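You operate a simulated robot arm through the tools that you are given. There is no shell and no other tool.

Carry out the task below with a simulated robot arm. There is one attempt and no reset: what you move stays moved.

## Task
Start defrosting: dial to OFF, power switch off, plug into the grey holder, green freezer tub into the grey tray.
Fine: switch off before the plug comes out; the freezer lid stays open.

The check looks at the end state, three seconds after you hand in, the way a careful person would. Anything else that was tipped, shoved, dropped, spilled or broken makes it a failure. A push-on lid holds only when it is set on centred and level and pressed home; a screw cap is set on level and turned clockwise until tight.

## Robot
A 7-joint arm with a two-finger parallel gripper, fixed in place. Base frame: the origin is on the floor under the middle of its stand, x ahead of it, y to its left, z up. Units: m, rad, N and s.
It reaches about 1.247 m from its shoulder. Its first joint turns from -2.304 to 2.304 rad. Payload 3.91 kg.
The TCP is the grasp point between the finger pads, 0.03 m short of the fingertips. In the tool frame z runs along the fingers and y along their closing line. Largest opening 0.11 m; finger width 0.02, thickness 0.01; the body of the gripper, 0.048 by 0.112 m, starts 0.055 m behind the TCP.
Orientation is told as [roll, pitch, yaw] about the base's x, y, z axes, in that order, counted from this pose: with the fingers straight down and closing along the base's y, the tool's x points along the base's -x, its y along +y and its z along -z.

## Interface
- The arm moves only by the tool play_rows. Its argument "rows" is text: rows parted by semicolons, each of 7 numbers parted by spaces: the shift along the tool's x, y, z in units of 400 mm (1.0 is 400 mm), then the turn, a rotation vector about the tool's x, y, z in units of 120 degrees (1.0 is 120 degrees), then the finger opening in m, from 0 to 0.11. In form: x y z rx ry rz fingers; .... A call has 1 to 20 rows; each row is the pose to reach, as a shift and turn from the pose commanded when the call began, along the tool's axes at that moment. A call with a number of a shift or a turn outside -1 to 1 is refused whole. Each row takes 0.2 s and may step no farther than 0.05 m and 0.15 rad from the row before; otherwise, or with a gripper value out of range, the whole call is refused. Where a pose cannot be reached the arm comes as near as it can. A force on the tool above 40 N (or 10 N above the force at the start of the call, whichever is more), or a blocked arm, ends the call early, and 0.2 s more pass. The fingers move at their own pace (about 0.108 m/s each) and stop on an object; they squeeze with about 30 N. The grip force told is the motor's: it shows also when the fingers shut on nothing. Time passes only in rows, and 0.2 s behind the last, so rows that repeat a pose let the fingers close. It gives the time, the measured TCP pose, the force on the tool (base axes), the opening and the grip force at its end, in the units of the frame above (readings bear some noise), with the torque about the TCP (base axes, N m) and any sound that the robot's microphone picked up, and new pictures: "pictures" is both (left out), scene, wrist or none.
- Cameras (640 x 400 px; columns grow to the right, rows downward): "scene" is fixed at [0.2197, 0.6505, 1.5182]; the picture's right is [-0.78, -0.62, 0.00], its down [-0.23, 0.29, -0.93] and it looks along [0.58, -0.73, -0.36] (base axes); focal length 214 px, centre (320, 200). "wrist" rides on the gripper at [0.072, 0.017, -0.103] in the tool frame; the picture's right is [-0.23, 0.97, 0.00], its down [-0.76, -0.18, -0.62] and it looks along [-0.61, -0.14, 0.78] (tool axes); focal length 222 px, centre (320, 200). There is no depth. A picture from a camera that has moved, and an enlarged one, comes with that camera's place and axes in the base frame and with its lens.
- inspect(camera, box): a new picture of the part [left, top, right, bottom] of that camera's present view, enlarged. The clock stands still meanwhile.
- job_done(): hands the job in; it is judged then, once.

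Places have to be worked out from the pictures, the camera data and where the tool is seen. Open the gripper and draw the arm clear of the work before you hand the job in, unless the task says otherwise.

The tools are called after "Call:" as a command line: name --argument value ..., lists and objects as JSON in quotes. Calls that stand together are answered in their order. play_rows: Moves the arm, as the interface text tells. Its arguments: {"type":"object","properties":{"rows":{"type":"string"},"pictures":{"type":"string","enum":["both","scene","wrist","none"]}},"required":["rows"]} The other tools are called the same way: inspect (camera, box) takes an enlarged picture of a part of a camera's view; job_done () hands the job in.

At the start:

```text
time_s: 0.0
tcp_pos: [0.351, 0.4386, 1.3112]
tcp_rot: [0.0, -0.002, 0.002]
force: [-0.5, 0.0, -0.5]
torque: [-0.03, 0.01, 0.02]
finger_gap: 0.1101
gripper_force: 0.1
```

scene: 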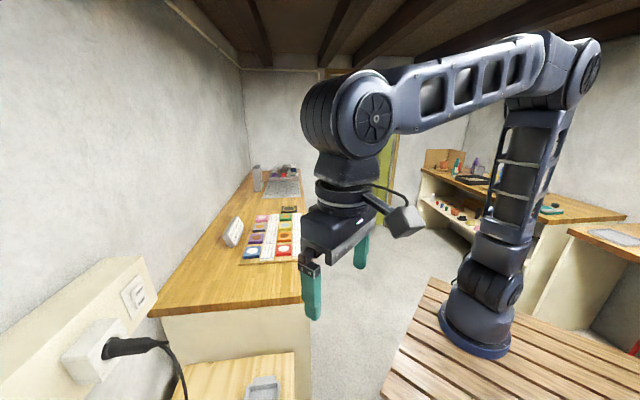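
wrist: 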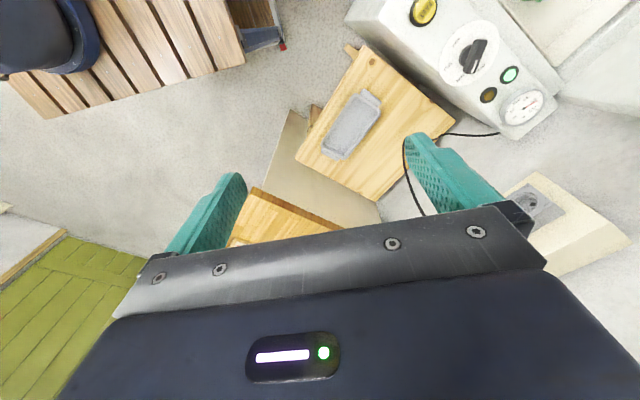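

I start by looking closely at the present views to find the freezer, dial, switch, plug, holder, tub and tray.

Call:
inspect --camera "wrist" --box '[280, 0, 640, 225]'

Call:
inspect --camera "scene" --box '[0, 200, 320, 400]'

Call:
inspect --camera "wrist" --box '[480, 140, 640, 240]'

```text
1.78 times, centred on (460, 112) of wrist
camera zoom: at [0.2777, 0.4558, 1.4139], right [0.23, 0.97, 0.0], down [0.76, -0.18, 0.62], along [0.61, -0.14, -0.78], focal length 395 px, centre (71, 356)
```

zoom: 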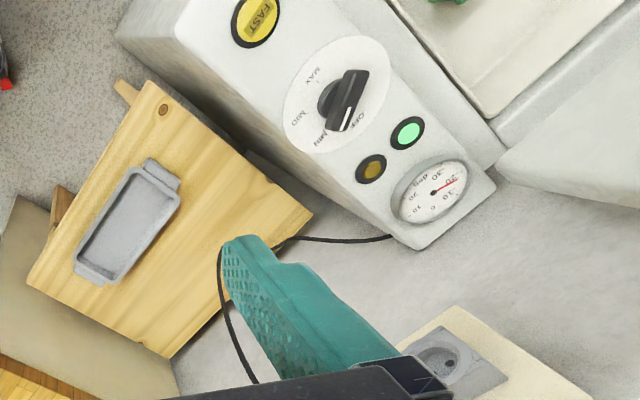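

```text
2.00 times, centred on (160, 300) of scene
camera zoom: at [0.2197, 0.6505, 1.5182], right [-0.78, -0.62, 0.0], down [-0.23, 0.29, -0.93], along [0.58, -0.73, -0.36], focal length 429 px, centre (640, 0)
```

zoom: 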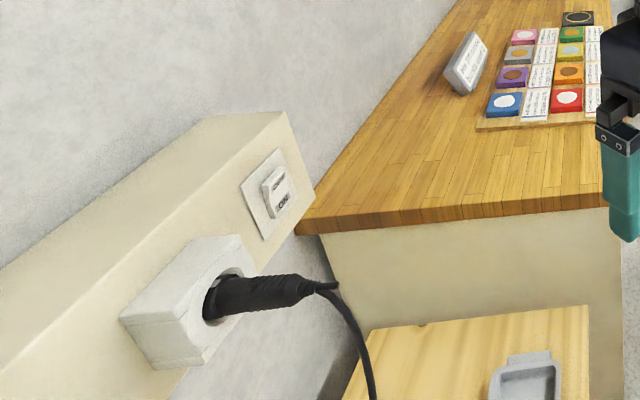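

```text
4.00 times, centred on (560, 190) of wrist
camera zoom: at [0.2777, 0.4558, 1.4139], right [0.23, 0.97, 0.0], down [0.76, -0.18, 0.62], along [0.61, -0.14, -0.78], focal length 888 px, centre (-640, 240)
```

zoom: 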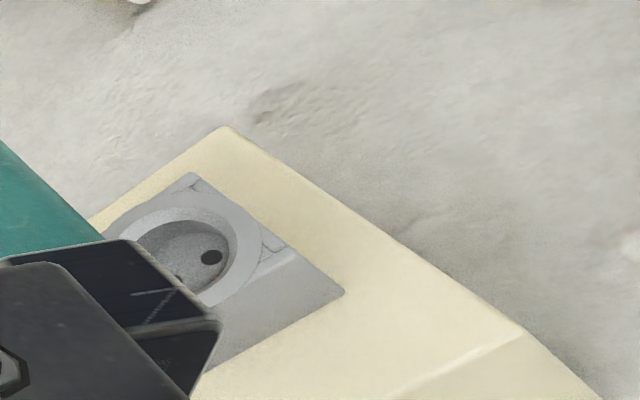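

The freezer sits to the left (+y) of the arm, largely below the tool, with the socket wall ahead. I turn the tool +90° about vertical in place so that the wrist camera looks toward the freezer.

Call:
play_rows --rows "0 0 0 0 0 -0.07 0.11; 0 0 0 0 0 -0.14 0.11; 0 0 0 0 0 -0.21 0.11; 0 0 0 0 0 -0.28 0.11; 0 0 0 0 0 -0.35 0.11; 0 0 0 0 0 -0.42 0.11; 0 0 0 0 0 -0.49 0.11; 0 0 0 0 0 -0.56 0.11; 0 0 0 0 0 -0.63 0.11; 0 0 0 0 0 -0.69 0.11; 0 0 0 0 0 -0.75 0.11; 0 0 0 0 0 -0.75 0.11" --pictures "both"

```text
time_s: 2.6
tcp_pos: [0.3498, 0.4394, 1.3125]
tcp_rot: [-0.001, 0.0, 1.572]
force: [-0.1, -0.3, -0.2]
torque: [-0.01, 0.02, -0.01]
finger_gap: 0.1098
gripper_force: 0.0
camera wrist: at [0.3331, 0.3665, 1.4138], right [-0.97, 0.23, 0.0], down [0.18, 0.76, 0.62], along [0.14, 0.61, -0.78], focal length 222 px, centre (320, 200)
```

scene: 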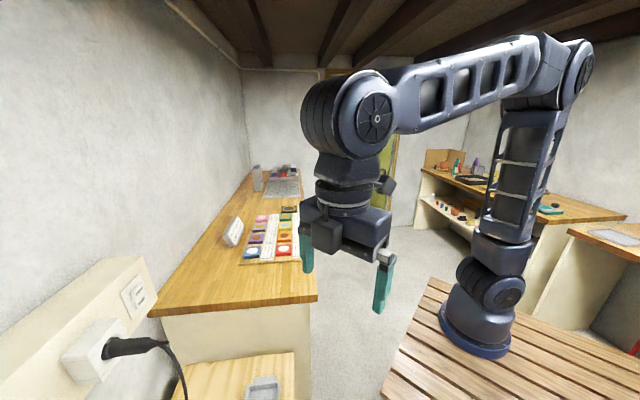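
wrist: 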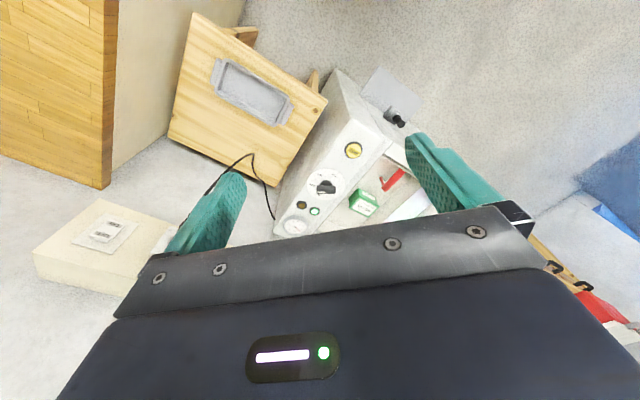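

Call:
inspect --camera "wrist" --box '[240, 50, 480, 250]'

Call:
inspect --camera "wrist" --box '[20, 180, 200, 300]'

```text
2.00 times, centred on (360, 150) of wrist
camera zoom: at [0.3331, 0.3665, 1.4138], right [-0.97, 0.23, 0.0], down [0.18, 0.76, 0.62], along [0.14, 0.61, -0.78], focal length 444 px, centre (240, 300)
```

zoom: 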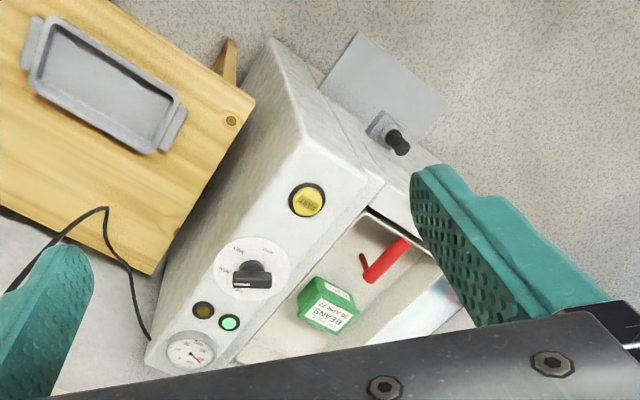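

```text
3.33 times, centred on (110, 240) of wrist
camera zoom: at [0.3331, 0.3665, 1.4138], right [-0.97, 0.23, 0.0], down [0.18, 0.76, 0.62], along [0.14, 0.61, -0.78], focal length 740 px, centre (1020, 67)
```

zoom: 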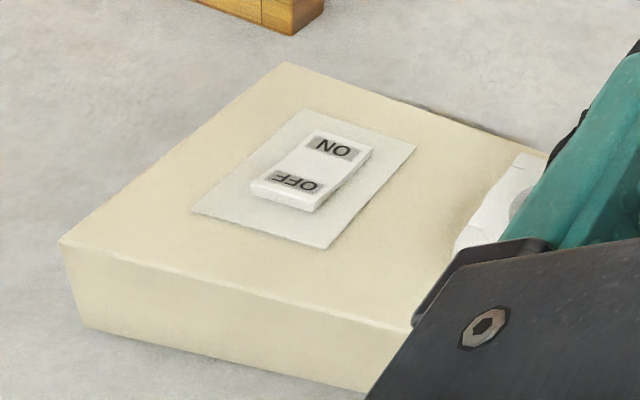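

The switch (ON/OFF rocker), socket and holder sit along a trunking near (0.85,0.61,1.08) → (0.66,0.80,1.07), and the freezer is at about (0.4,0.76,0.84) and beyond. I shift the tool toward +y and up for a better look at the freezer.

Call:
play_rows --rows "-0.09 0.03 -0.03 0 0 0 0.11; -0.18 0.06 -0.06 0 0 0 0.11; -0.27 0.09 -0.09 0 0 0 0.11; -0.36 0.12 -0.12 0 0 0 0.11; -0.36 0.12 -0.12 0 0 0 0.11" --pictures "both"

```text
time_s: 3.8
tcp_pos: [0.3006, 0.5814, 1.3583]
tcp_rot: [0.001, 0.002, 1.573]
force: [0.0, -0.3, 0.6]
torque: [-0.01, -0.01, 0.0]
finger_gap: 0.11
gripper_force: 0.1
camera wrist: at [0.2826, 0.5095, 1.4607], right [-0.97, 0.23, 0.0], down [0.18, 0.76, 0.62], along [0.14, 0.61, -0.78], focal length 222 px, centre (320, 200)
```

scene: 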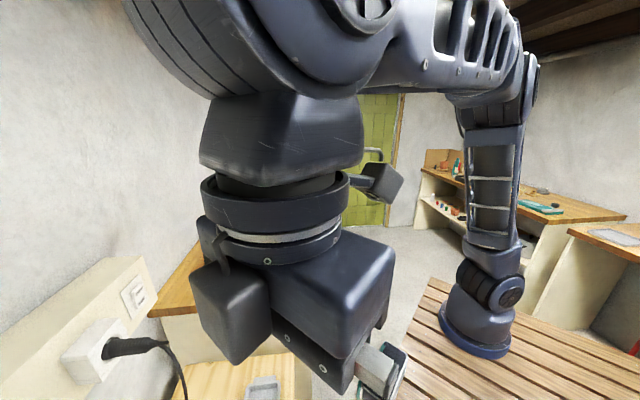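
wrist: 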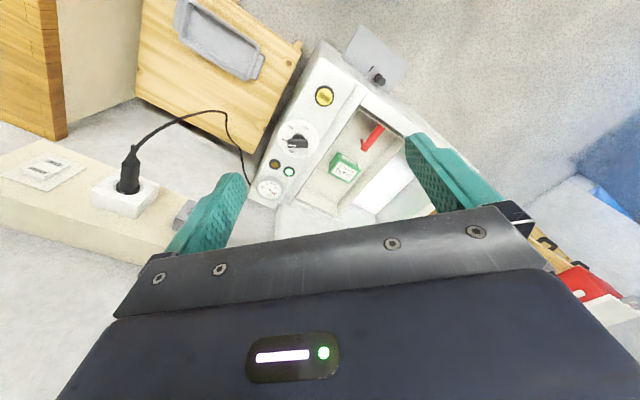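

Call:
inspect --camera "wrist" --box '[230, 20, 470, 220]'

Call:
inspect --camera "wrist" --box '[0, 100, 240, 250]'

Call:
inspect --camera "wrist" --box '[260, 100, 420, 200]'

```text
2.00 times, centred on (350, 120) of wrist
camera zoom: at [0.2826, 0.5095, 1.4607], right [-0.97, 0.23, 0.0], down [0.18, 0.76, 0.62], along [0.14, 0.61, -0.78], focal length 444 px, centre (260, 360)
```

zoom: 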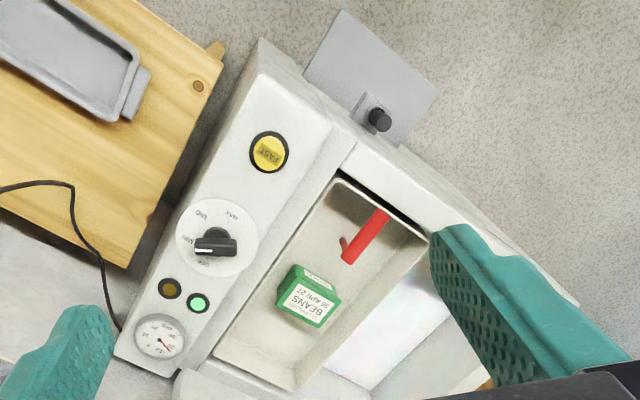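

```text
2.67 times, centred on (120, 175) of wrist
camera zoom: at [0.2826, 0.5095, 1.4607], right [-0.97, 0.23, 0.0], down [0.18, 0.76, 0.62], along [0.14, 0.61, -0.78], focal length 592 px, centre (853, 267)
```

zoom: 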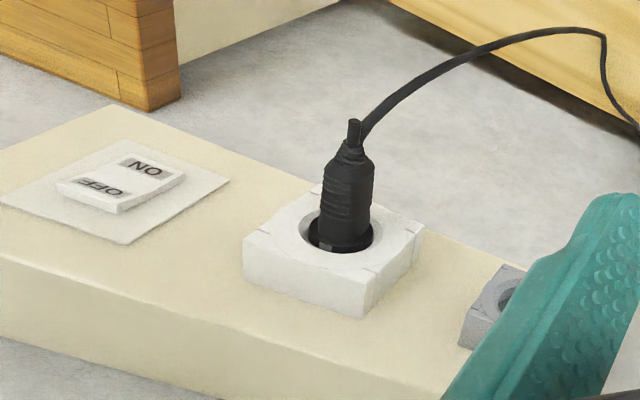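

```text
4.00 times, centred on (340, 150) of wrist
camera zoom: at [0.2826, 0.5095, 1.4607], right [-0.97, 0.23, 0.0], down [0.18, 0.76, 0.62], along [0.14, 0.61, -0.78], focal length 888 px, centre (240, 400)
```

zoom: 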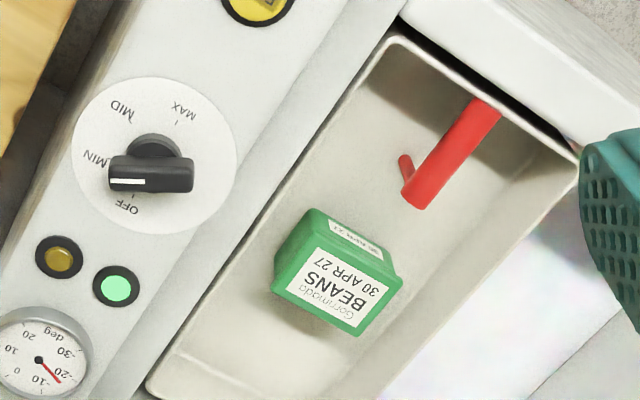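

The dial pointer is at MIN, with OFF about 60° counter-clockwise (seen from above). Before moving in close I want a side look at the freezer lid and the red prop, so I yaw to 135° and lower a little.

Call:
play_rows --rows "0.033 -0.02 0.066 0 0 -0.0625 0.11; 0.066 -0.04 0.133 0 0 -0.125 0.11; 0.1 -0.0625 0.2 0 0 -0.1875 0.11; 0.133 -0.083 0.266 0 0 -0.25 0.11; 0.166 -0.104 0.333 0 0 -0.3125 0.11; 0.2 -0.125 0.4 0 0 -0.375 0.11; 0.2 -0.125 0.4 0 0 -0.375 0.11" --pictures "wrist"

```text
time_s: 5.4
tcp_pos: [0.3532, 0.5013, 1.197]
tcp_rot: [-0.001, -0.001, 2.36]
force: [0.2, 0.1, 0.9]
torque: [0.03, 0.06, 0.01]
finger_gap: 0.1104
gripper_force: 0.0
camera wrist: at [0.3917, 0.4388, 1.3002], right [-0.85, -0.53, 0.0], down [-0.41, 0.66, 0.62], along [-0.33, 0.53, -0.78], focal length 222 px, centre (320, 200)
```

wrist: 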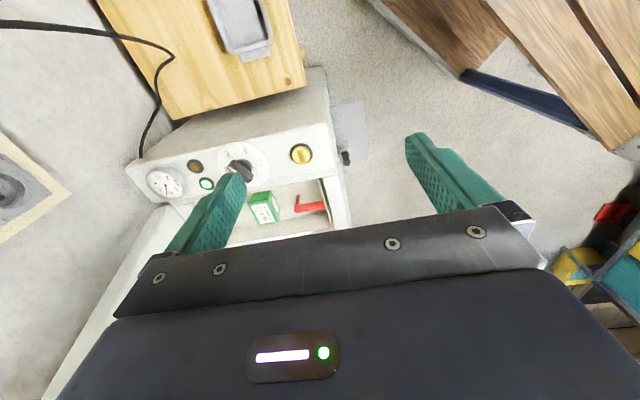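

I tilt the tool about its y so the camera sees more horizontally toward the freezer lid.

Call:
play_rows --rows "0 0 0 0 -0.066 0 0.11; 0 0 0 0 -0.133 0 0.11; 0 0 0 0 -0.2 0 0.11; 0 0 0 0 -0.266 0 0.11; 0 0 0 0 -0.333 0 0.11; 0 0 0 0 -0.333 0 0.11" --pictures "both"

```text
time_s: 6.8
tcp_pos: [0.3529, 0.5024, 1.1988]
tcp_rot: [0.0, -0.698, 2.358]
force: [0.5, 0.1, 0.4]
torque: [0.03, 0.0, 0.01]
finger_gap: 0.1101
gripper_force: 0.0
camera wrist: at [0.4264, 0.4048, 1.2306], right [-0.81, -0.57, 0.15], down [0.0, 0.25, 0.97], along [-0.58, 0.78, -0.21], focal length 222 px, centre (320, 200)
```

scene: 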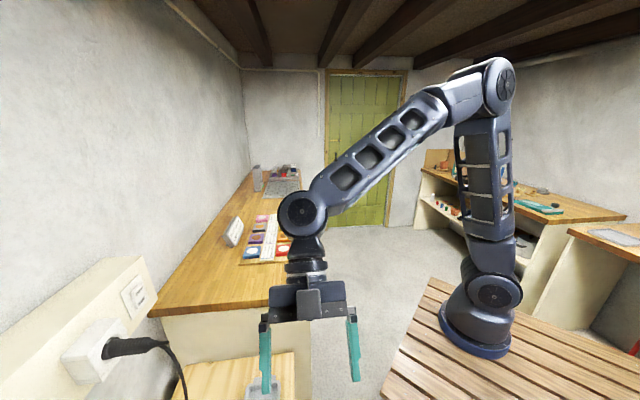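
wrist: 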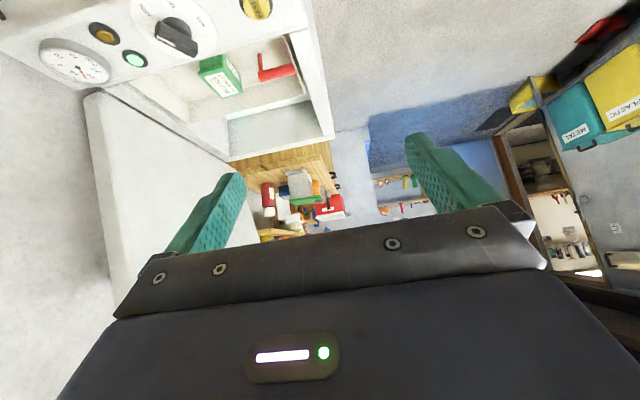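

The lid is the big white board hinged on the wall side, standing upright; the tub is near (0.287, 0.986, 0.69) in the well. I untilt the tool, then turn toward the yaw needed for the dial knob.

Call:
play_rows --rows "0 0 0 0 0.066 0 0.11; 0 0 0 0 0.133 0 0.11; 0 0 0 0 0.2 0 0.11; 0 0 0 0 0.266 0 0.11; 0 0 0 0 0.333 0 0.11; 0 0 0 0 0.333 0 0.11" --pictures "none"

Call:
play_rows --rows "0 0 0 0 0 0.07 0.11; 0 0 0 0 0 0.14 0.11; 0 0 0 0 0 0.21 0.11; 0 0 0 0 0 0.28 0.11; 0 0 0 0 0 0.35 0.11; 0 0 0 0 0 0.42 0.11; 0 0 0 0 0 0.49 0.11; 0 0 0 0 0 0.56 0.11; 0 0 0 0 0 0.63 0.11; 0 0 0 0 0 0.69 0.11; 0 0 0 0 0 0.75 0.11; 0 0 0 0 0 0.82 0.11; 0 0 0 0 0 0.88 0.11; 0 0 0 0 0 0.94 0.11; 0 0 0 0 0 1.0 0.11; 0 0 0 0 0 1.0 0.11" --pictures "wrist"

```text
time_s: 8.2
tcp_pos: [0.3534, 0.5035, 1.2009]
tcp_rot: [-0.001, 0.0, 2.357]
force: [-0.6, -0.1, 0.1]
torque: [0.02, -0.02, 0.01]
finger_gap: 0.1101
gripper_force: 0.0
```

```text
time_s: 11.6
tcp_pos: [0.3531, 0.5025, 1.2007]
tcp_rot: [-0.001, 0.001, 0.26]
force: [0.4, 1.2, 0.5]
torque: [0.04, 0.0, 0.01]
finger_gap: 0.1101
gripper_force: 0.0
camera wrist: at [0.2778, 0.5004, 1.3024], right [-0.03, 1.0, 0.0], down [0.78, 0.03, 0.62], along [0.62, 0.02, -0.78], focal length 222 px, centre (320, 200)
```

wrist: 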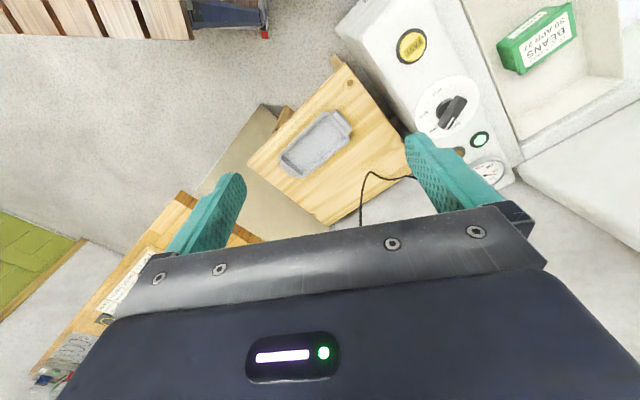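

I take a close look at the dial and tray from here for triangulation.

Call:
inspect --camera "wrist" --box '[390, 60, 518, 140]'

Call:
inspect --camera "wrist" --box '[240, 90, 400, 190]'

Call:
inspect --camera "wrist" --box '[460, 0, 640, 112]'

```text
5.00 times, centred on (454, 100) of wrist
camera zoom: at [0.2778, 0.5004, 1.3024], right [-0.03, 1.0, 0.0], down [0.78, 0.03, 0.62], along [0.62, 0.02, -0.78], focal length 1111 px, centre (-350, 700)
```

zoom: 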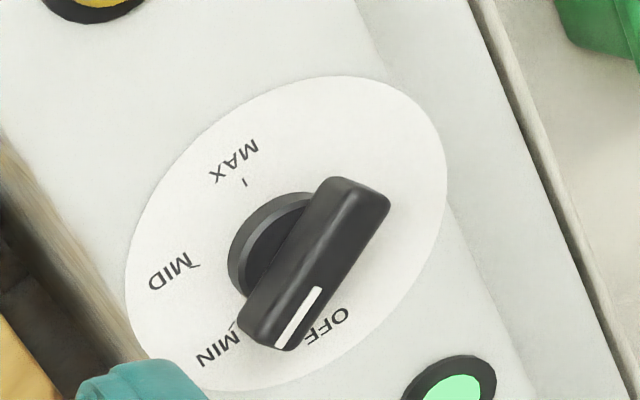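

```text
4.00 times, centred on (320, 140) of wrist
camera zoom: at [0.2778, 0.5004, 1.3024], right [-0.03, 1.0, 0.0], down [0.78, 0.03, 0.62], along [0.62, 0.02, -0.78], focal length 888 px, centre (320, 440)
```

zoom: 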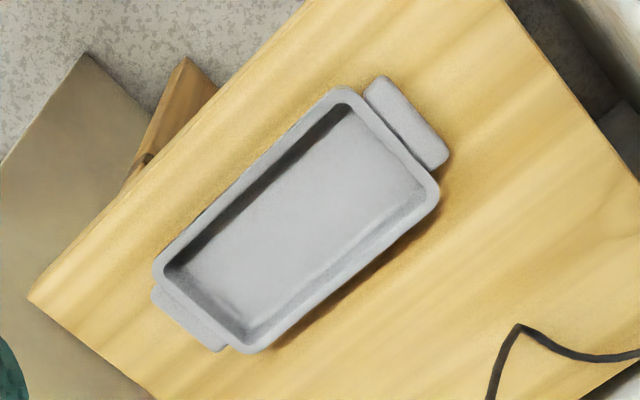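

```text
3.56 times, centred on (550, 56) of wrist
camera zoom: at [0.2778, 0.5004, 1.3024], right [-0.03, 1.0, 0.0], down [0.78, 0.03, 0.62], along [0.62, 0.02, -0.78], focal length 790 px, centre (-498, 712)
```

zoom: 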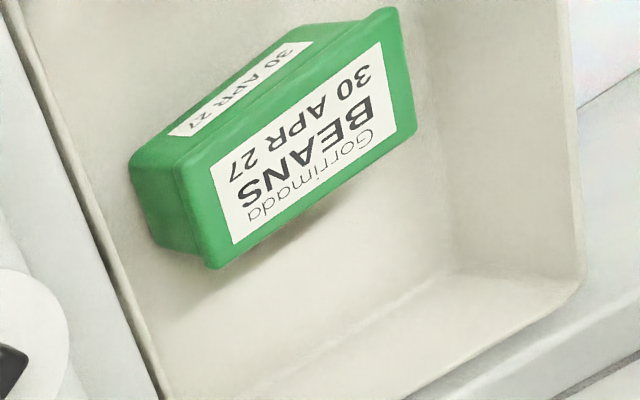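

Triangulating puts the dial plate at about (0.40, 0.75, 0.85) and the pointer at MIN (bar along roughly −15° in base). I move above it with yaw −15° at z≈1.03 for a close look.

Call:
play_rows --rows "-0.034 0.071 0.053 0 0 0.031 0.11; -0.068 0.142 0.106 0 0 0.062 0.11; -0.102 0.213 0.159 0 0 0.094 0.11; -0.136 0.284 0.212 0 0 0.125 0.11; -0.17 0.355 0.266 0 0 0.156 0.11; -0.204 0.426 0.319 0 0 0.188 0.11; -0.238 0.497 0.372 0 0 0.219 0.11; -0.2726 0.568 0.425 0 0 0.25 0.11; -0.2726 0.568 0.425 0 0 0.25 0.11" --pictures "both"

```text
time_s: 13.6
tcp_pos: [0.3991, 0.7512, 1.0283]
tcp_rot: [-0.003, -0.001, -0.262]
force: [-0.7, 0.1, -0.1]
torque: [0.01, 0.02, 0.0]
finger_gap: 0.1099
gripper_force: 0.1
camera wrist: at [0.3326, 0.785, 1.1313], right [0.47, 0.88, 0.0], down [0.69, -0.37, 0.62], along [0.55, -0.29, -0.78], focal length 222 px, centre (320, 200)
```

scene: 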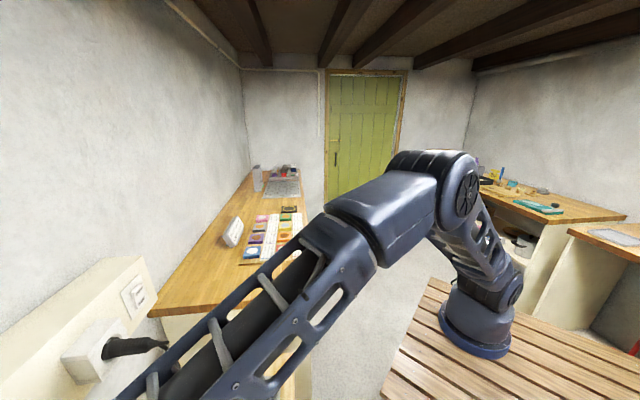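
wrist: 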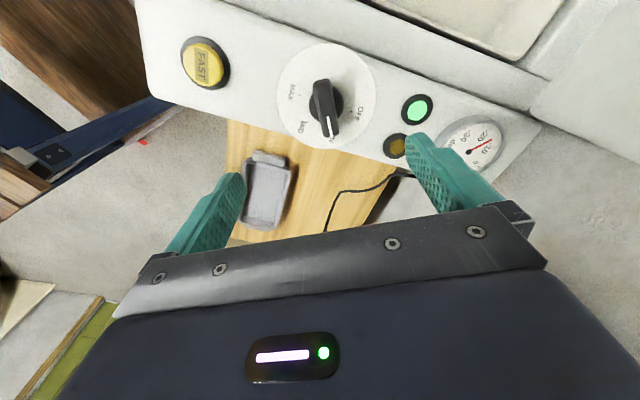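

Now I zoom on the dial from this closer pose.

Call:
inspect --camera "wrist" --box '[246, 46, 406, 146]'

```text
4.00 times, centred on (326, 96) of wrist
camera zoom: at [0.3326, 0.785, 1.1313], right [0.47, 0.88, 0.0], down [0.69, -0.37, 0.62], along [0.55, -0.29, -0.78], focal length 888 px, centre (296, 616)
```

zoom: 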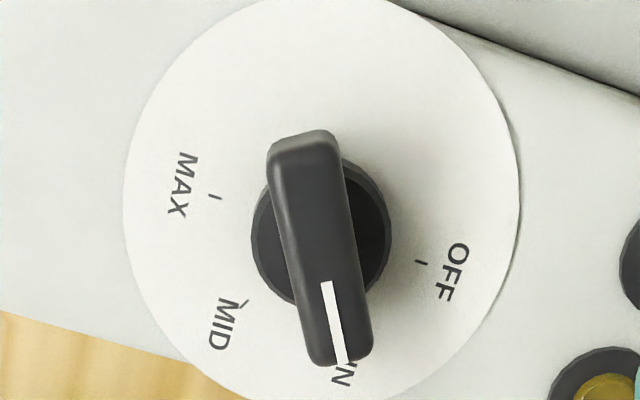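

The dial pivot triangulates to (0.4046, 0.7552, 0.848), with the bar about 6 cm long and 2 cm wide, top at ~0.87. I centre over it, narrow the fingers to 0.05 and descend to z≈0.92.

Call:
play_rows --rows "-0.005 0.006 0.02 0 0 0 0.08; -0.0107 0.0132 0.09 0 0 0 0.05; -0.0107 0.0132 0.18 0 0 0 0.05; -0.0107 0.0132 0.27 0 0 0 0.05; -0.0107 0.0132 0.27 0 0 0 0.05" --pictures "wrist"

```text
time_s: 14.8
tcp_pos: [0.4064, 0.7558, 0.9222]
tcp_rot: [0.001, -0.001, -0.263]
force: [0.7, -0.6, -0.2]
torque: [-0.01, 0.01, -0.01]
finger_gap: 0.0504
gripper_force: 0.1
camera wrist: at [0.3395, 0.7903, 1.0245], right [0.47, 0.88, 0.0], down [0.69, -0.37, 0.62], along [0.55, -0.29, -0.78], focal length 222 px, centre (320, 200)
```

wrist: 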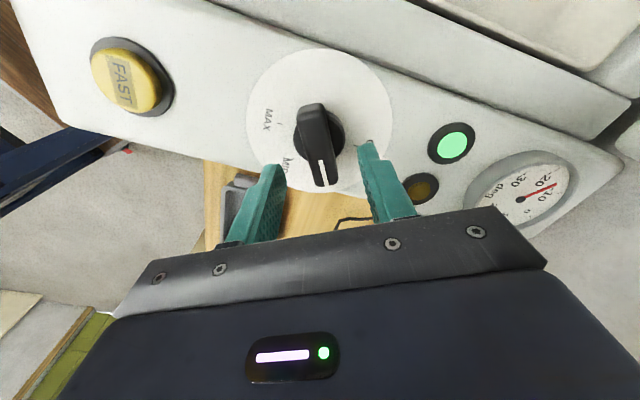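

Knob is centred between the fingers. I descend to TCP z≈0.889 and check the force.

Call:
play_rows --rows "0 0 0.03 0 0 0 0.05; 0 0 0.06 0 0 0 0.05; 0 0 0.082 0 0 0 0.05; 0 0 0.082 0 0 0 0.05" --pictures "wrist"

```text
time_s: 15.8
tcp_pos: [0.4053, 0.7544, 0.8883]
tcp_rot: [-0.002, 0.0, -0.26]
force: [-0.2, -0.5, 0.6]
torque: [0.01, -0.01, -0.02]
finger_gap: 0.0499
gripper_force: 0.2
camera wrist: at [0.339, 0.7899, 0.9909], right [0.47, 0.88, 0.0], down [0.69, -0.37, 0.62], along [0.55, -0.29, -0.78], focal length 222 px, centre (320, 200)
```

wrist: 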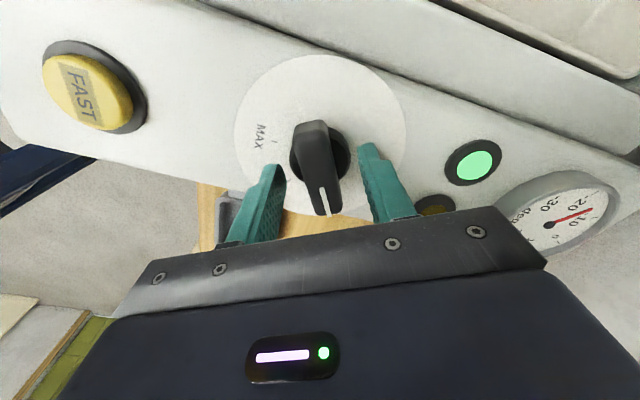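

No contact yet and the bar is between the fingers. I close the fingers on the bar.

Call:
play_rows --rows "0 0 0 0 0 0 0.03; 0 0 0 0 0 0 0.015; 0 0 0 0 0 0 0.01; 0 0 0 0 0 0 0.01" --pictures "wrist"

```text
time_s: 16.8
tcp_pos: [0.4062, 0.7544, 0.8888]
tcp_rot: [0.001, 0.0, -0.259]
force: [0.7, 7.5, -1.0]
torque: [0.3, -0.01, 0.01]
finger_gap: 0.0414
gripper_force: 45.2
camera wrist: at [0.3391, 0.7901, 0.9908], right [0.47, 0.88, 0.0], down [0.69, -0.37, 0.62], along [0.55, -0.29, -0.78], focal length 222 px, centre (320, 200)
```

wrist: 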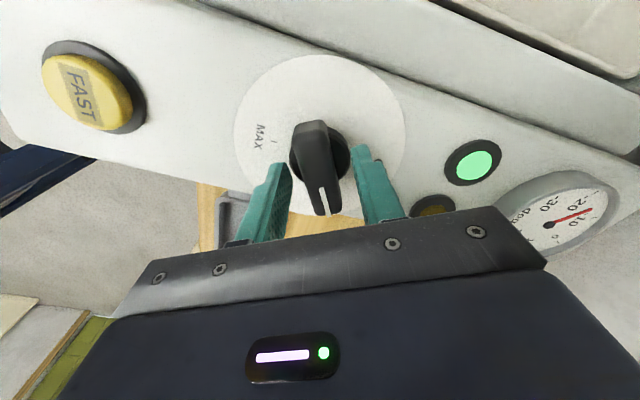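

The fingers stopped at 0.041, on the knob's round skirt rather than the bar. I open, rise about 9 mm and regrip on the bar itself.

Call:
play_rows --rows "0 0 0 0 0 0 0.05; 0 0 0 0 0 0 0.055; 0 0 -0.022 0 0 0 0.05; 0 0 -0.022 0 0 0 0.03; 0 0 -0.022 0 0 0 0.01; 0 0 -0.022 0 0 0 0.01; 0 0 -0.022 0 0 0 0.01" --pictures "wrist"

```text
time_s: 18.4
tcp_pos: [0.4055, 0.7554, 0.8968]
tcp_rot: [0.001, 0.0, -0.259]
force: [4.8, 16.0, -4.7]
torque: [0.48, -0.23, -0.03]
finger_gap: 0.02
gripper_force: 44.7
camera wrist: at [0.3392, 0.79, 1.0], right [0.47, 0.88, 0.0], down [0.69, -0.37, 0.62], along [0.55, -0.29, -0.78], focal length 222 px, centre (320, 200)
```

wrist: 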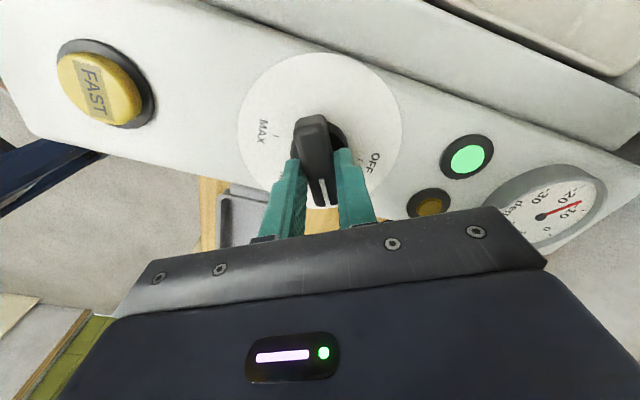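

The bar is gripped (gap 0.020) with a ~16 N side force toward +y, so the knob sits slightly to +y of the tool. I nudge the tool 2 mm along its y and re-read.

Call:
play_rows --rows "0 0.005 0 0 0 0 0.01; 0 0.005 0 0 0 0 0.01" --pictures "none"

```text
time_s: 19.0
tcp_pos: [0.4048, 0.7553, 0.8972]
tcp_rot: [-0.001, 0.0, -0.263]
force: [0.0, -6.4, 1.2]
torque: [-0.16, 0.55, -0.01]
finger_gap: 0.0198
gripper_force: 45.4
```

Side force is now small. I turn the knob +60° (counter-clockwise from above, tool rz −0.5) toward OFF.

Call:
play_rows --rows "0 0 0 0 0 -0.06 0.01; 0 0 0 0 0 -0.12 0.01; 0 0 0 0 0 -0.18 0.01; 0 0 0 0 0 -0.24 0.01; 0 0 0 0 0 -0.3 0.01; 0 0 0 0 0 -0.36 0.01; 0 0 0 0 0 -0.42 0.01; 0 0 0 0 0 -0.47 0.01; 0 0 0 0 0 -0.5 0.01; 0 0 0 0 0 -0.5 0.01" --pictures "wrist"

```text
time_s: 21.2
tcp_pos: [0.405, 0.7561, 0.8979]
tcp_rot: [-0.002, 0.001, 0.786]
force: [-1.9, -26.2, -10.6]
torque: [-0.04, -0.27, -0.06]
finger_gap: 0.0196
gripper_force: 44.8
camera wrist: at [0.3416, 0.7168, 1.0001], right [-0.53, 0.85, 0.0], down [0.66, 0.41, 0.62], along [0.53, 0.33, -0.78], focal length 222 px, centre (320, 200)
```

wrist: 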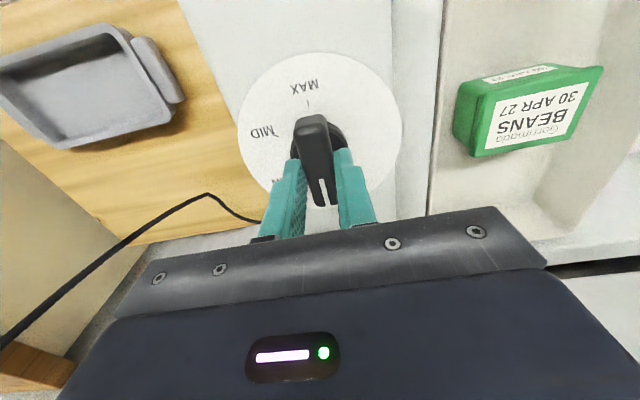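

The knob followed to yaw 45° with MAX now directly opposite the pointer. I open the fingers and rise straight up to verify.

Call:
play_rows --rows "0 0 0 0 0 0 0.03; 0 0 0 0 0 0 0.05; 0 0 -0.06 0 0 0 0.05; 0 0 -0.15 0 0 0 0.05; 0 0 -0.25 0 0 0 0.05; 0 0 -0.35 0 0 0 0.05; 0 0 -0.35 0 0 0 0.05" --pictures "wrist"

Call:
inspect --camera "wrist" --box '[240, 50, 400, 150]'

```text
time_s: 22.8
tcp_pos: [0.4057, 0.756, 1.0381]
tcp_rot: [-0.001, 0.0, 0.785]
force: [0.7, 0.4, 0.6]
torque: [0.0, 0.02, -0.04]
finger_gap: 0.0502
gripper_force: 0.0
camera wrist: at [0.3424, 0.7172, 1.1412], right [-0.53, 0.85, 0.0], down [0.66, 0.41, 0.62], along [0.53, 0.33, -0.78], focal length 222 px, centre (320, 200)
```

wrist: 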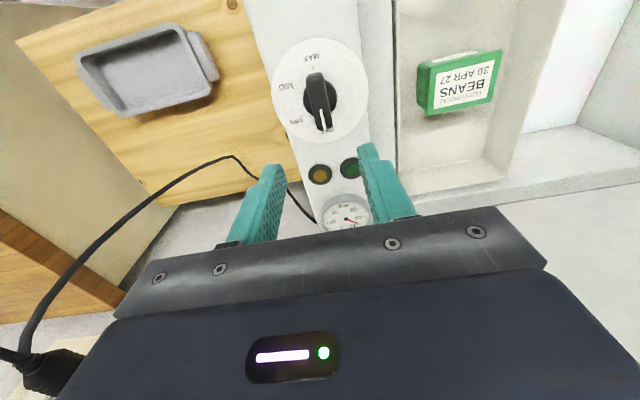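

```text
4.00 times, centred on (320, 100) of wrist
camera zoom: at [0.3424, 0.7172, 1.1412], right [-0.53, 0.85, 0.0], down [0.66, 0.41, 0.62], along [0.53, 0.33, -0.78], focal length 888 px, centre (320, 600)
```

zoom: 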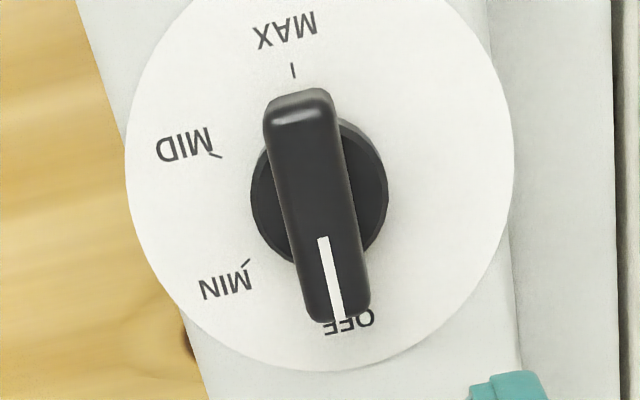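

The dial is clearly at OFF and the green lamp went out. Now I rise and travel along the wall direction (−v) to view the switch, socket and plug from in front.

Call:
play_rows --rows "0 0 -0.1 0 0 0 0.05; 0 0 -0.2 0 0 0 0.04; 0 0 -0.3 0 0 0 0.03; 0.01 0 -0.4 0 0 0 0.02; 0.02 -0.11 -0.4 0 0 0 0.01; 0.03 -0.22 -0.4 0 0 0 0.0; 0.04 -0.33 -0.4 0 0 0 0; 0.05 -0.44 -0.4 0 0 0 0; 0.06 -0.55 -0.4 0 0 0 0; 0.07 -0.66 -0.4 0 0 0 0; 0.07 -0.77 -0.4 0 0 0 0; 0.07 -0.88 -0.4 0 0 0 0; 0.07 -0.98 -0.4 0 0 0 0; 0.07 -0.98 -0.4 0 0 0 0" --pictures "both"

```text
time_s: 25.8
tcp_pos: [0.6636, 0.4583, 1.1975]
tcp_rot: [0.001, 0.001, 0.786]
force: [0.0, -1.0, -0.8]
torque: [-0.04, -0.04, 0.02]
finger_gap: 0.0001
gripper_force: 29.9
camera wrist: at [0.5993, 0.4202, 1.3001], right [-0.53, 0.85, 0.0], down [0.66, 0.41, 0.62], along [0.53, 0.33, -0.78], focal length 222 px, centre (320, 200)
```

scene: 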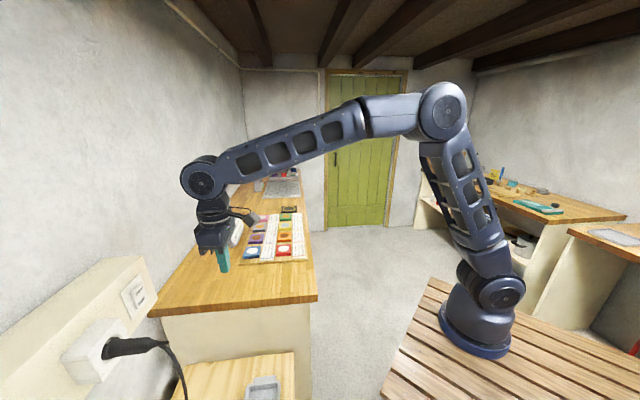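
wrist: 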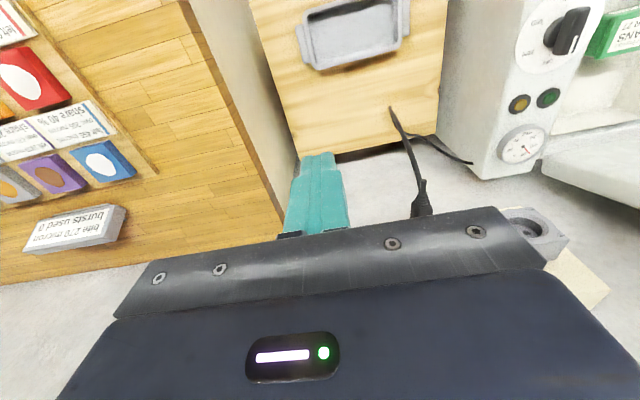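

I tilt the tool 45° forward so the wrist camera can see the trunking front with switch, plug and holder.

Call:
play_rows --rows "0 0 0 0 -0.0625 0 0; 0 0 0 0 -0.125 0 0; 0 0 0 0 -0.1875 0 0; 0 0 0 0 -0.25 0 0; 0 0 0 0 -0.3125 0 0; 0 0 0 0 -0.375 0 0; 0 0 0 0 -0.375 0 0" --pictures "wrist"

Call:
inspect --camera "wrist" --box '[100, 0, 420, 200]'

Call:
inspect --camera "wrist" --box '[320, 0, 640, 200]'

```text
time_s: 27.4
tcp_pos: [0.6638, 0.4597, 1.1982]
tcp_rot: [0.0, -0.786, 0.788]
force: [0.0, 0.0, 0.7]
torque: [0.03, 0.0, 0.0]
finger_gap: 0.0
gripper_force: 30.1
camera wrist: at [0.5624, 0.3835, 1.2183], right [-0.58, 0.8, 0.16], down [0.19, -0.06, 0.98], along [0.79, 0.6, -0.12], focal length 222 px, centre (320, 200)
```

wrist: 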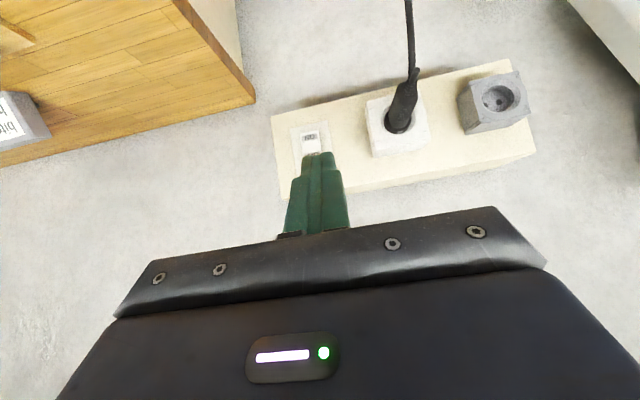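

```text
2.00 times, centred on (260, 100) of wrist
camera zoom: at [0.5624, 0.3835, 1.2183], right [-0.58, 0.8, 0.16], down [0.19, -0.06, 0.98], along [0.79, 0.6, -0.12], focal length 444 px, centre (440, 400)
```

zoom: 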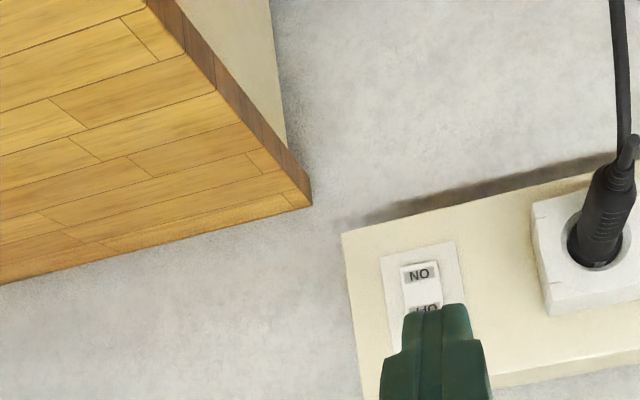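

```text
2.00 times, centred on (480, 100) of wrist
camera zoom: at [0.5624, 0.3835, 1.2183], right [-0.58, 0.8, 0.16], down [0.19, -0.06, 0.98], along [0.79, 0.6, -0.12], focal length 444 px, centre (0, 400)
```

zoom: 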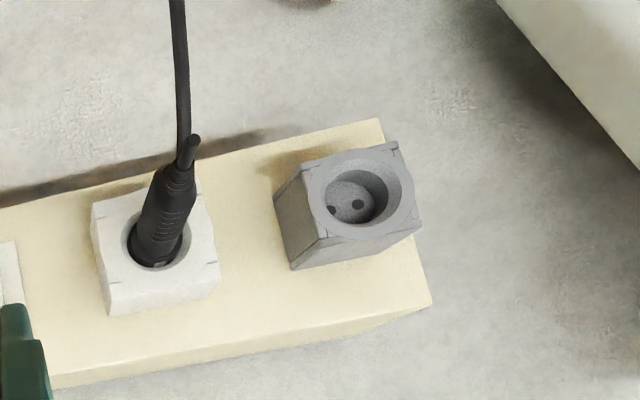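

From this view the rocker spans z≈1.05–1.10 at v≈−0.18 (wall frame), with ON low and OFF on top; the plug is at v≈−0.04, holder further left. I move the closed fingertips to just in front of the rocker's OFF (upper) end.

Call:
play_rows --rows "-0.02 -0.03 0.06 0 0 0 0; -0.04 -0.06 0.13 0 0 0 0; -0.06 -0.09 0.22 0 0 0 0; -0.08 -0.09 0.31 0 0 0 0; -0.1 -0.09 0.39 0 0 0 0; -0.1096 -0.09 0.442 0 0 0 0; -0.1096 -0.09 0.442 0 0 0 0" --pictures "both"

Call:
inspect --camera "wrist" --box '[220, 60, 420, 185]'

```text
time_s: 29.0
tcp_pos: [0.7993, 0.5433, 1.1037]
tcp_rot: [-0.002, -0.786, 0.786]
force: [0.6, -0.5, -0.3]
torque: [0.02, -0.05, 0.0]
finger_gap: 0.0
gripper_force: 30.0
camera wrist: at [0.6977, 0.4678, 1.1245], right [-0.58, 0.8, 0.16], down [0.19, -0.06, 0.98], along [0.79, 0.59, -0.12], focal length 222 px, centre (320, 200)
```

scene: 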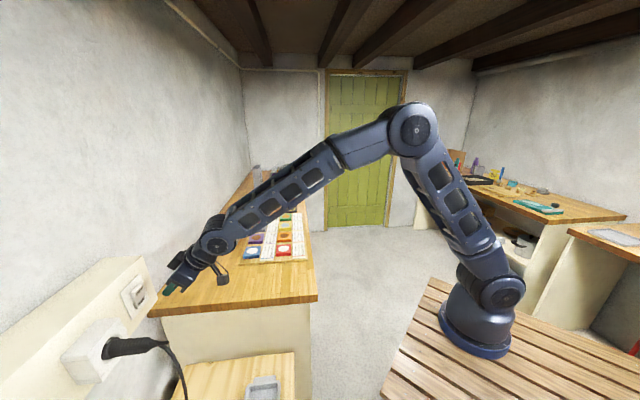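
wrist: 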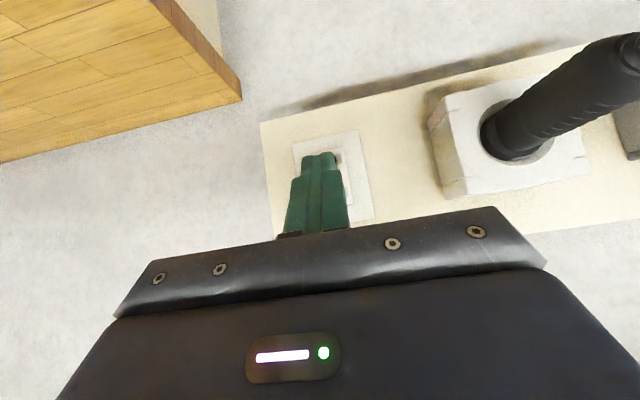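

```text
3.20 times, centred on (320, 122) of wrist
camera zoom: at [0.6977, 0.4678, 1.1245], right [-0.58, 0.8, 0.16], down [0.19, -0.06, 0.98], along [0.79, 0.59, -0.12], focal length 711 px, centre (320, 448)
```

zoom: 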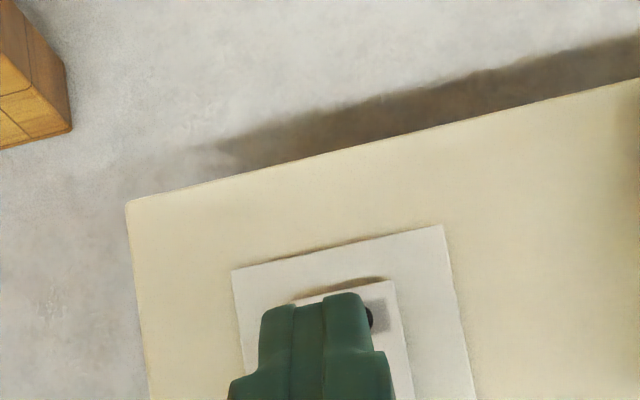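

Tips are level with the OFF end, about 5–6 cm away. I advance along the wall normal in small steps, watching the force.

Call:
play_rows --rows "-0.026 0.008 0.026 0 0 0 0; -0.052 0.008 0.052 0 0 0 0; -0.075 0.008 0.075 0 0 0 0; -0.075 0.008 0.075 0 0 0 0" --pictures "wrist"

```text
time_s: 30.0
tcp_pos: [0.8256, 0.5773, 1.1031]
tcp_rot: [0.0, -0.787, 0.786]
force: [0.1, 1.0, 0.4]
torque: [0.02, 0.0, -0.04]
finger_gap: 0.0
gripper_force: 29.6
camera wrist: at [0.7247, 0.5008, 1.1238], right [-0.58, 0.8, 0.16], down [0.2, -0.06, 0.98], along [0.79, 0.59, -0.12], focal length 222 px, centre (320, 200)
```

wrist: 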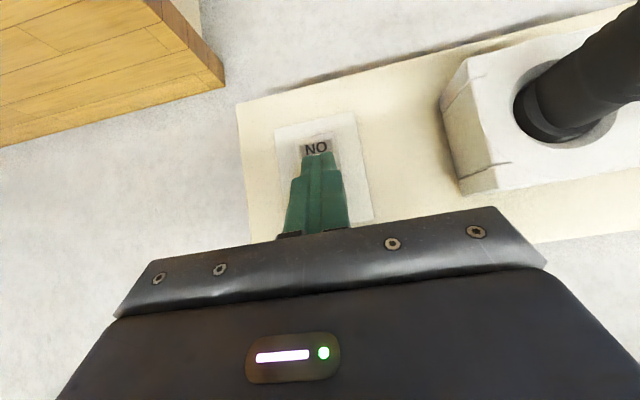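

No contact yet (tip edge at u≈1.02). I continue forward in 4 mm steps until it presses.

Call:
play_rows --rows "-0.007 0 0.007 0 0 0 0; -0.014 0 0.014 0 0 0 0; -0.021 0 0.021 0 0 0 0; -0.028 0 0.028 0 0 0 0; -0.035 0 0.035 0 0 0 0" --pictures "wrist"

```text
time_s: 31.1
tcp_pos: [0.8334, 0.5857, 1.1037]
tcp_rot: [-0.004, -0.78, 0.787]
force: [-20.9, -20.0, 9.8]
torque: [0.07, 0.23, -0.02]
finger_gap: 0.0001
gripper_force: 30.1
stopped in row 5: the force on the tool passed its limit at 51 N (the readings are from after the stop); the commanded pose is now the measured one
camera wrist: at [0.734, 0.5099, 1.1254], right [-0.58, 0.8, 0.16], down [0.2, -0.05, 0.98], along [0.79, 0.59, -0.13], focal length 222 px, centre (320, 200)
```

wrist: 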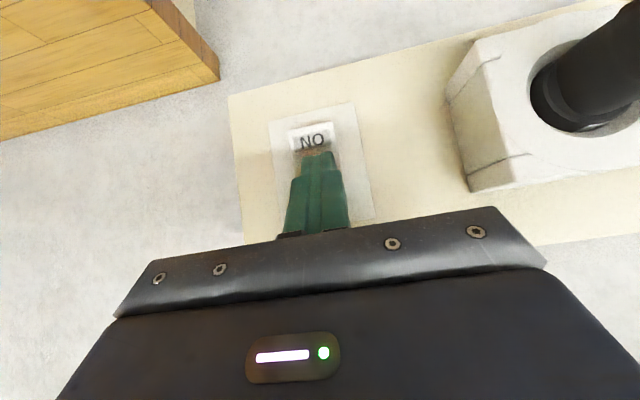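

It pressed to ~50 N and the ON end now looks raised. I back off 6 cm and inspect the rocker.

Call:
play_rows --rows "0.03 0 -0.03 0 0 0 0; 0.07 0 -0.07 0 0 0 0; 0.12 -0.02 -0.12 0 0 0 0; 0.2 -0.02 -0.2 0 0 0 0; 0.2 0.08 -0.28 0 0 0 0; 0.2 0.15 -0.3 0 0 0 0; 0.2 0.15 -0.3 0 0 0 0" --pictures "both"

Call:
inspect --camera "wrist" --box '[200, 40, 400, 165]'

Call:
inspect --camera "scene" --box '[60, 240, 220, 400]'

```text
refused: row 5 steps farther than a row can; nothing moved
```

```text
3.20 times, centred on (300, 102) of wrist
camera zoom: at [0.734, 0.5099, 1.1254], right [-0.58, 0.8, 0.16], down [0.2, -0.05, 0.98], along [0.79, 0.59, -0.13], focal length 711 px, centre (384, 512)
```

zoom: 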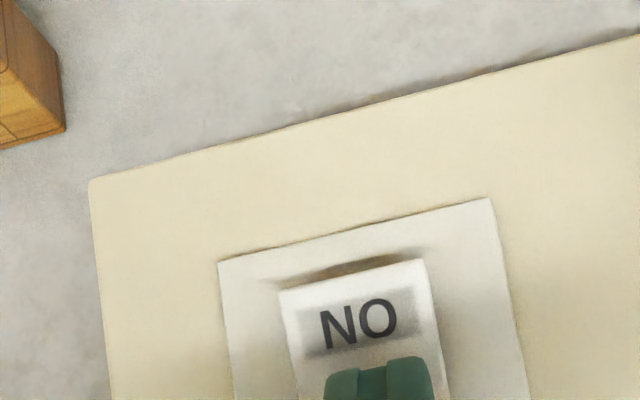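

```text
2.50 times, centred on (140, 320) of scene
camera zoom: at [0.2197, 0.6505, 1.5182], right [-0.78, -0.62, 0.0], down [-0.23, 0.29, -0.93], along [0.58, -0.73, -0.36], focal length 536 px, centre (770, -100)
```

zoom: 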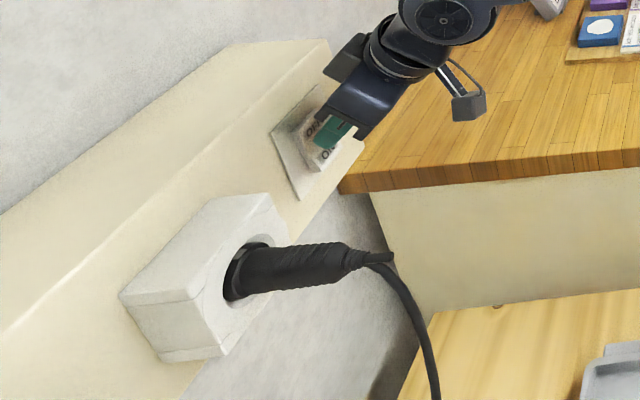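

The move was refused for a too-long step; ON end does appear raised outward now. I retreat with smaller steps.

Call:
play_rows --rows "0.03 0 -0.03 0 0 0 0; 0.07 0 -0.07 0 0 0 0; 0.12 0 -0.12 0 0 0 0; 0.18 0 -0.18 0 0 0 0; 0.22 0 -0.22 0 0 0 0; 0.22 0.07 -0.29 0 0 0 0; 0.22 0.14 -0.35 0 0 0 0; 0.22 0.14 -0.35 0 0 0 0" --pictures "both"

Call:
inspect --camera "wrist" --box '[180, 50, 380, 175]'

Call:
inspect --camera "scene" --box '[80, 240, 240, 340]'

```text
time_s: 32.9
tcp_pos: [0.6812, 0.5141, 1.1388]
tcp_rot: [0.001, -0.78, 0.785]
force: [-0.4, 0.2, -0.8]
torque: [0.03, -0.01, 0.03]
finger_gap: 0.0002
gripper_force: 29.8
camera wrist: at [0.581, 0.4386, 1.1599], right [-0.57, 0.8, 0.16], down [0.2, -0.05, 0.98], along [0.79, 0.59, -0.13], focal length 222 px, centre (320, 200)
```

scene: 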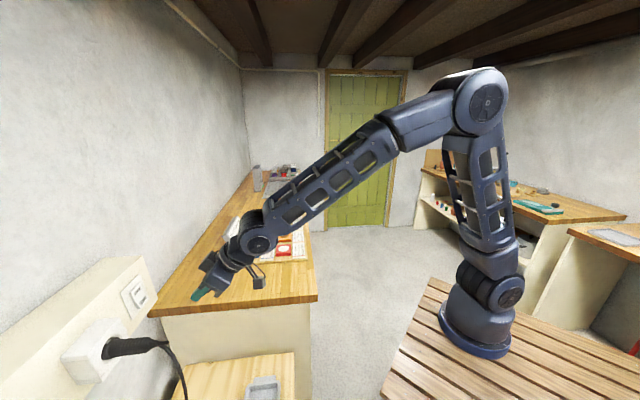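
wrist: 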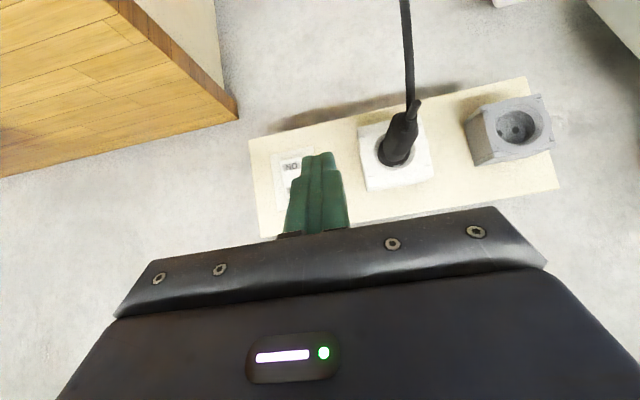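

```text
3.20 times, centred on (280, 112) of wrist
camera zoom: at [0.581, 0.4386, 1.1599], right [-0.57, 0.8, 0.16], down [0.2, -0.05, 0.98], along [0.79, 0.59, -0.13], focal length 711 px, centre (448, 480)
```

zoom: 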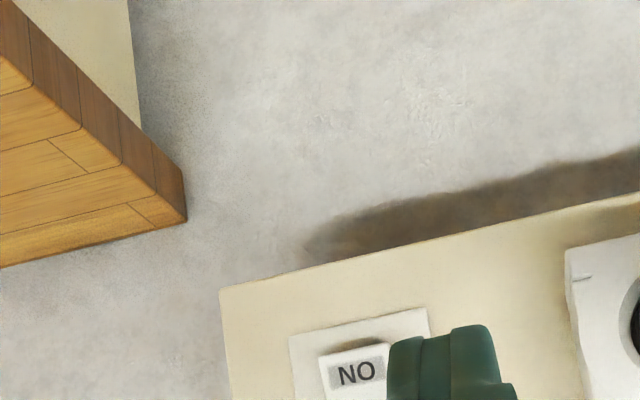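

```text
4.00 times, centred on (160, 290) of scene
camera zoom: at [0.2197, 0.6505, 1.5182], right [-0.78, -0.62, 0.0], down [-0.23, 0.29, -0.93], along [0.58, -0.73, -0.36], focal length 858 px, centre (960, -160)
```

zoom: 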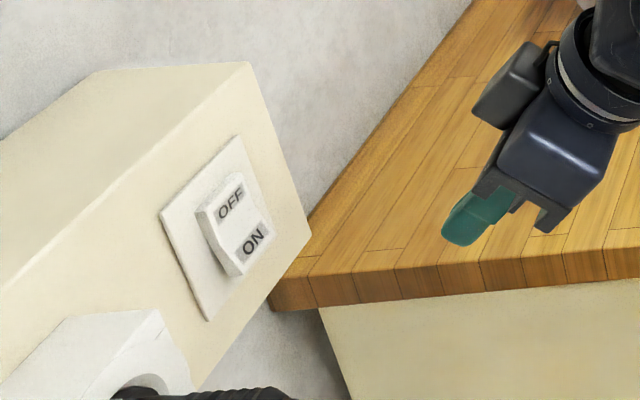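

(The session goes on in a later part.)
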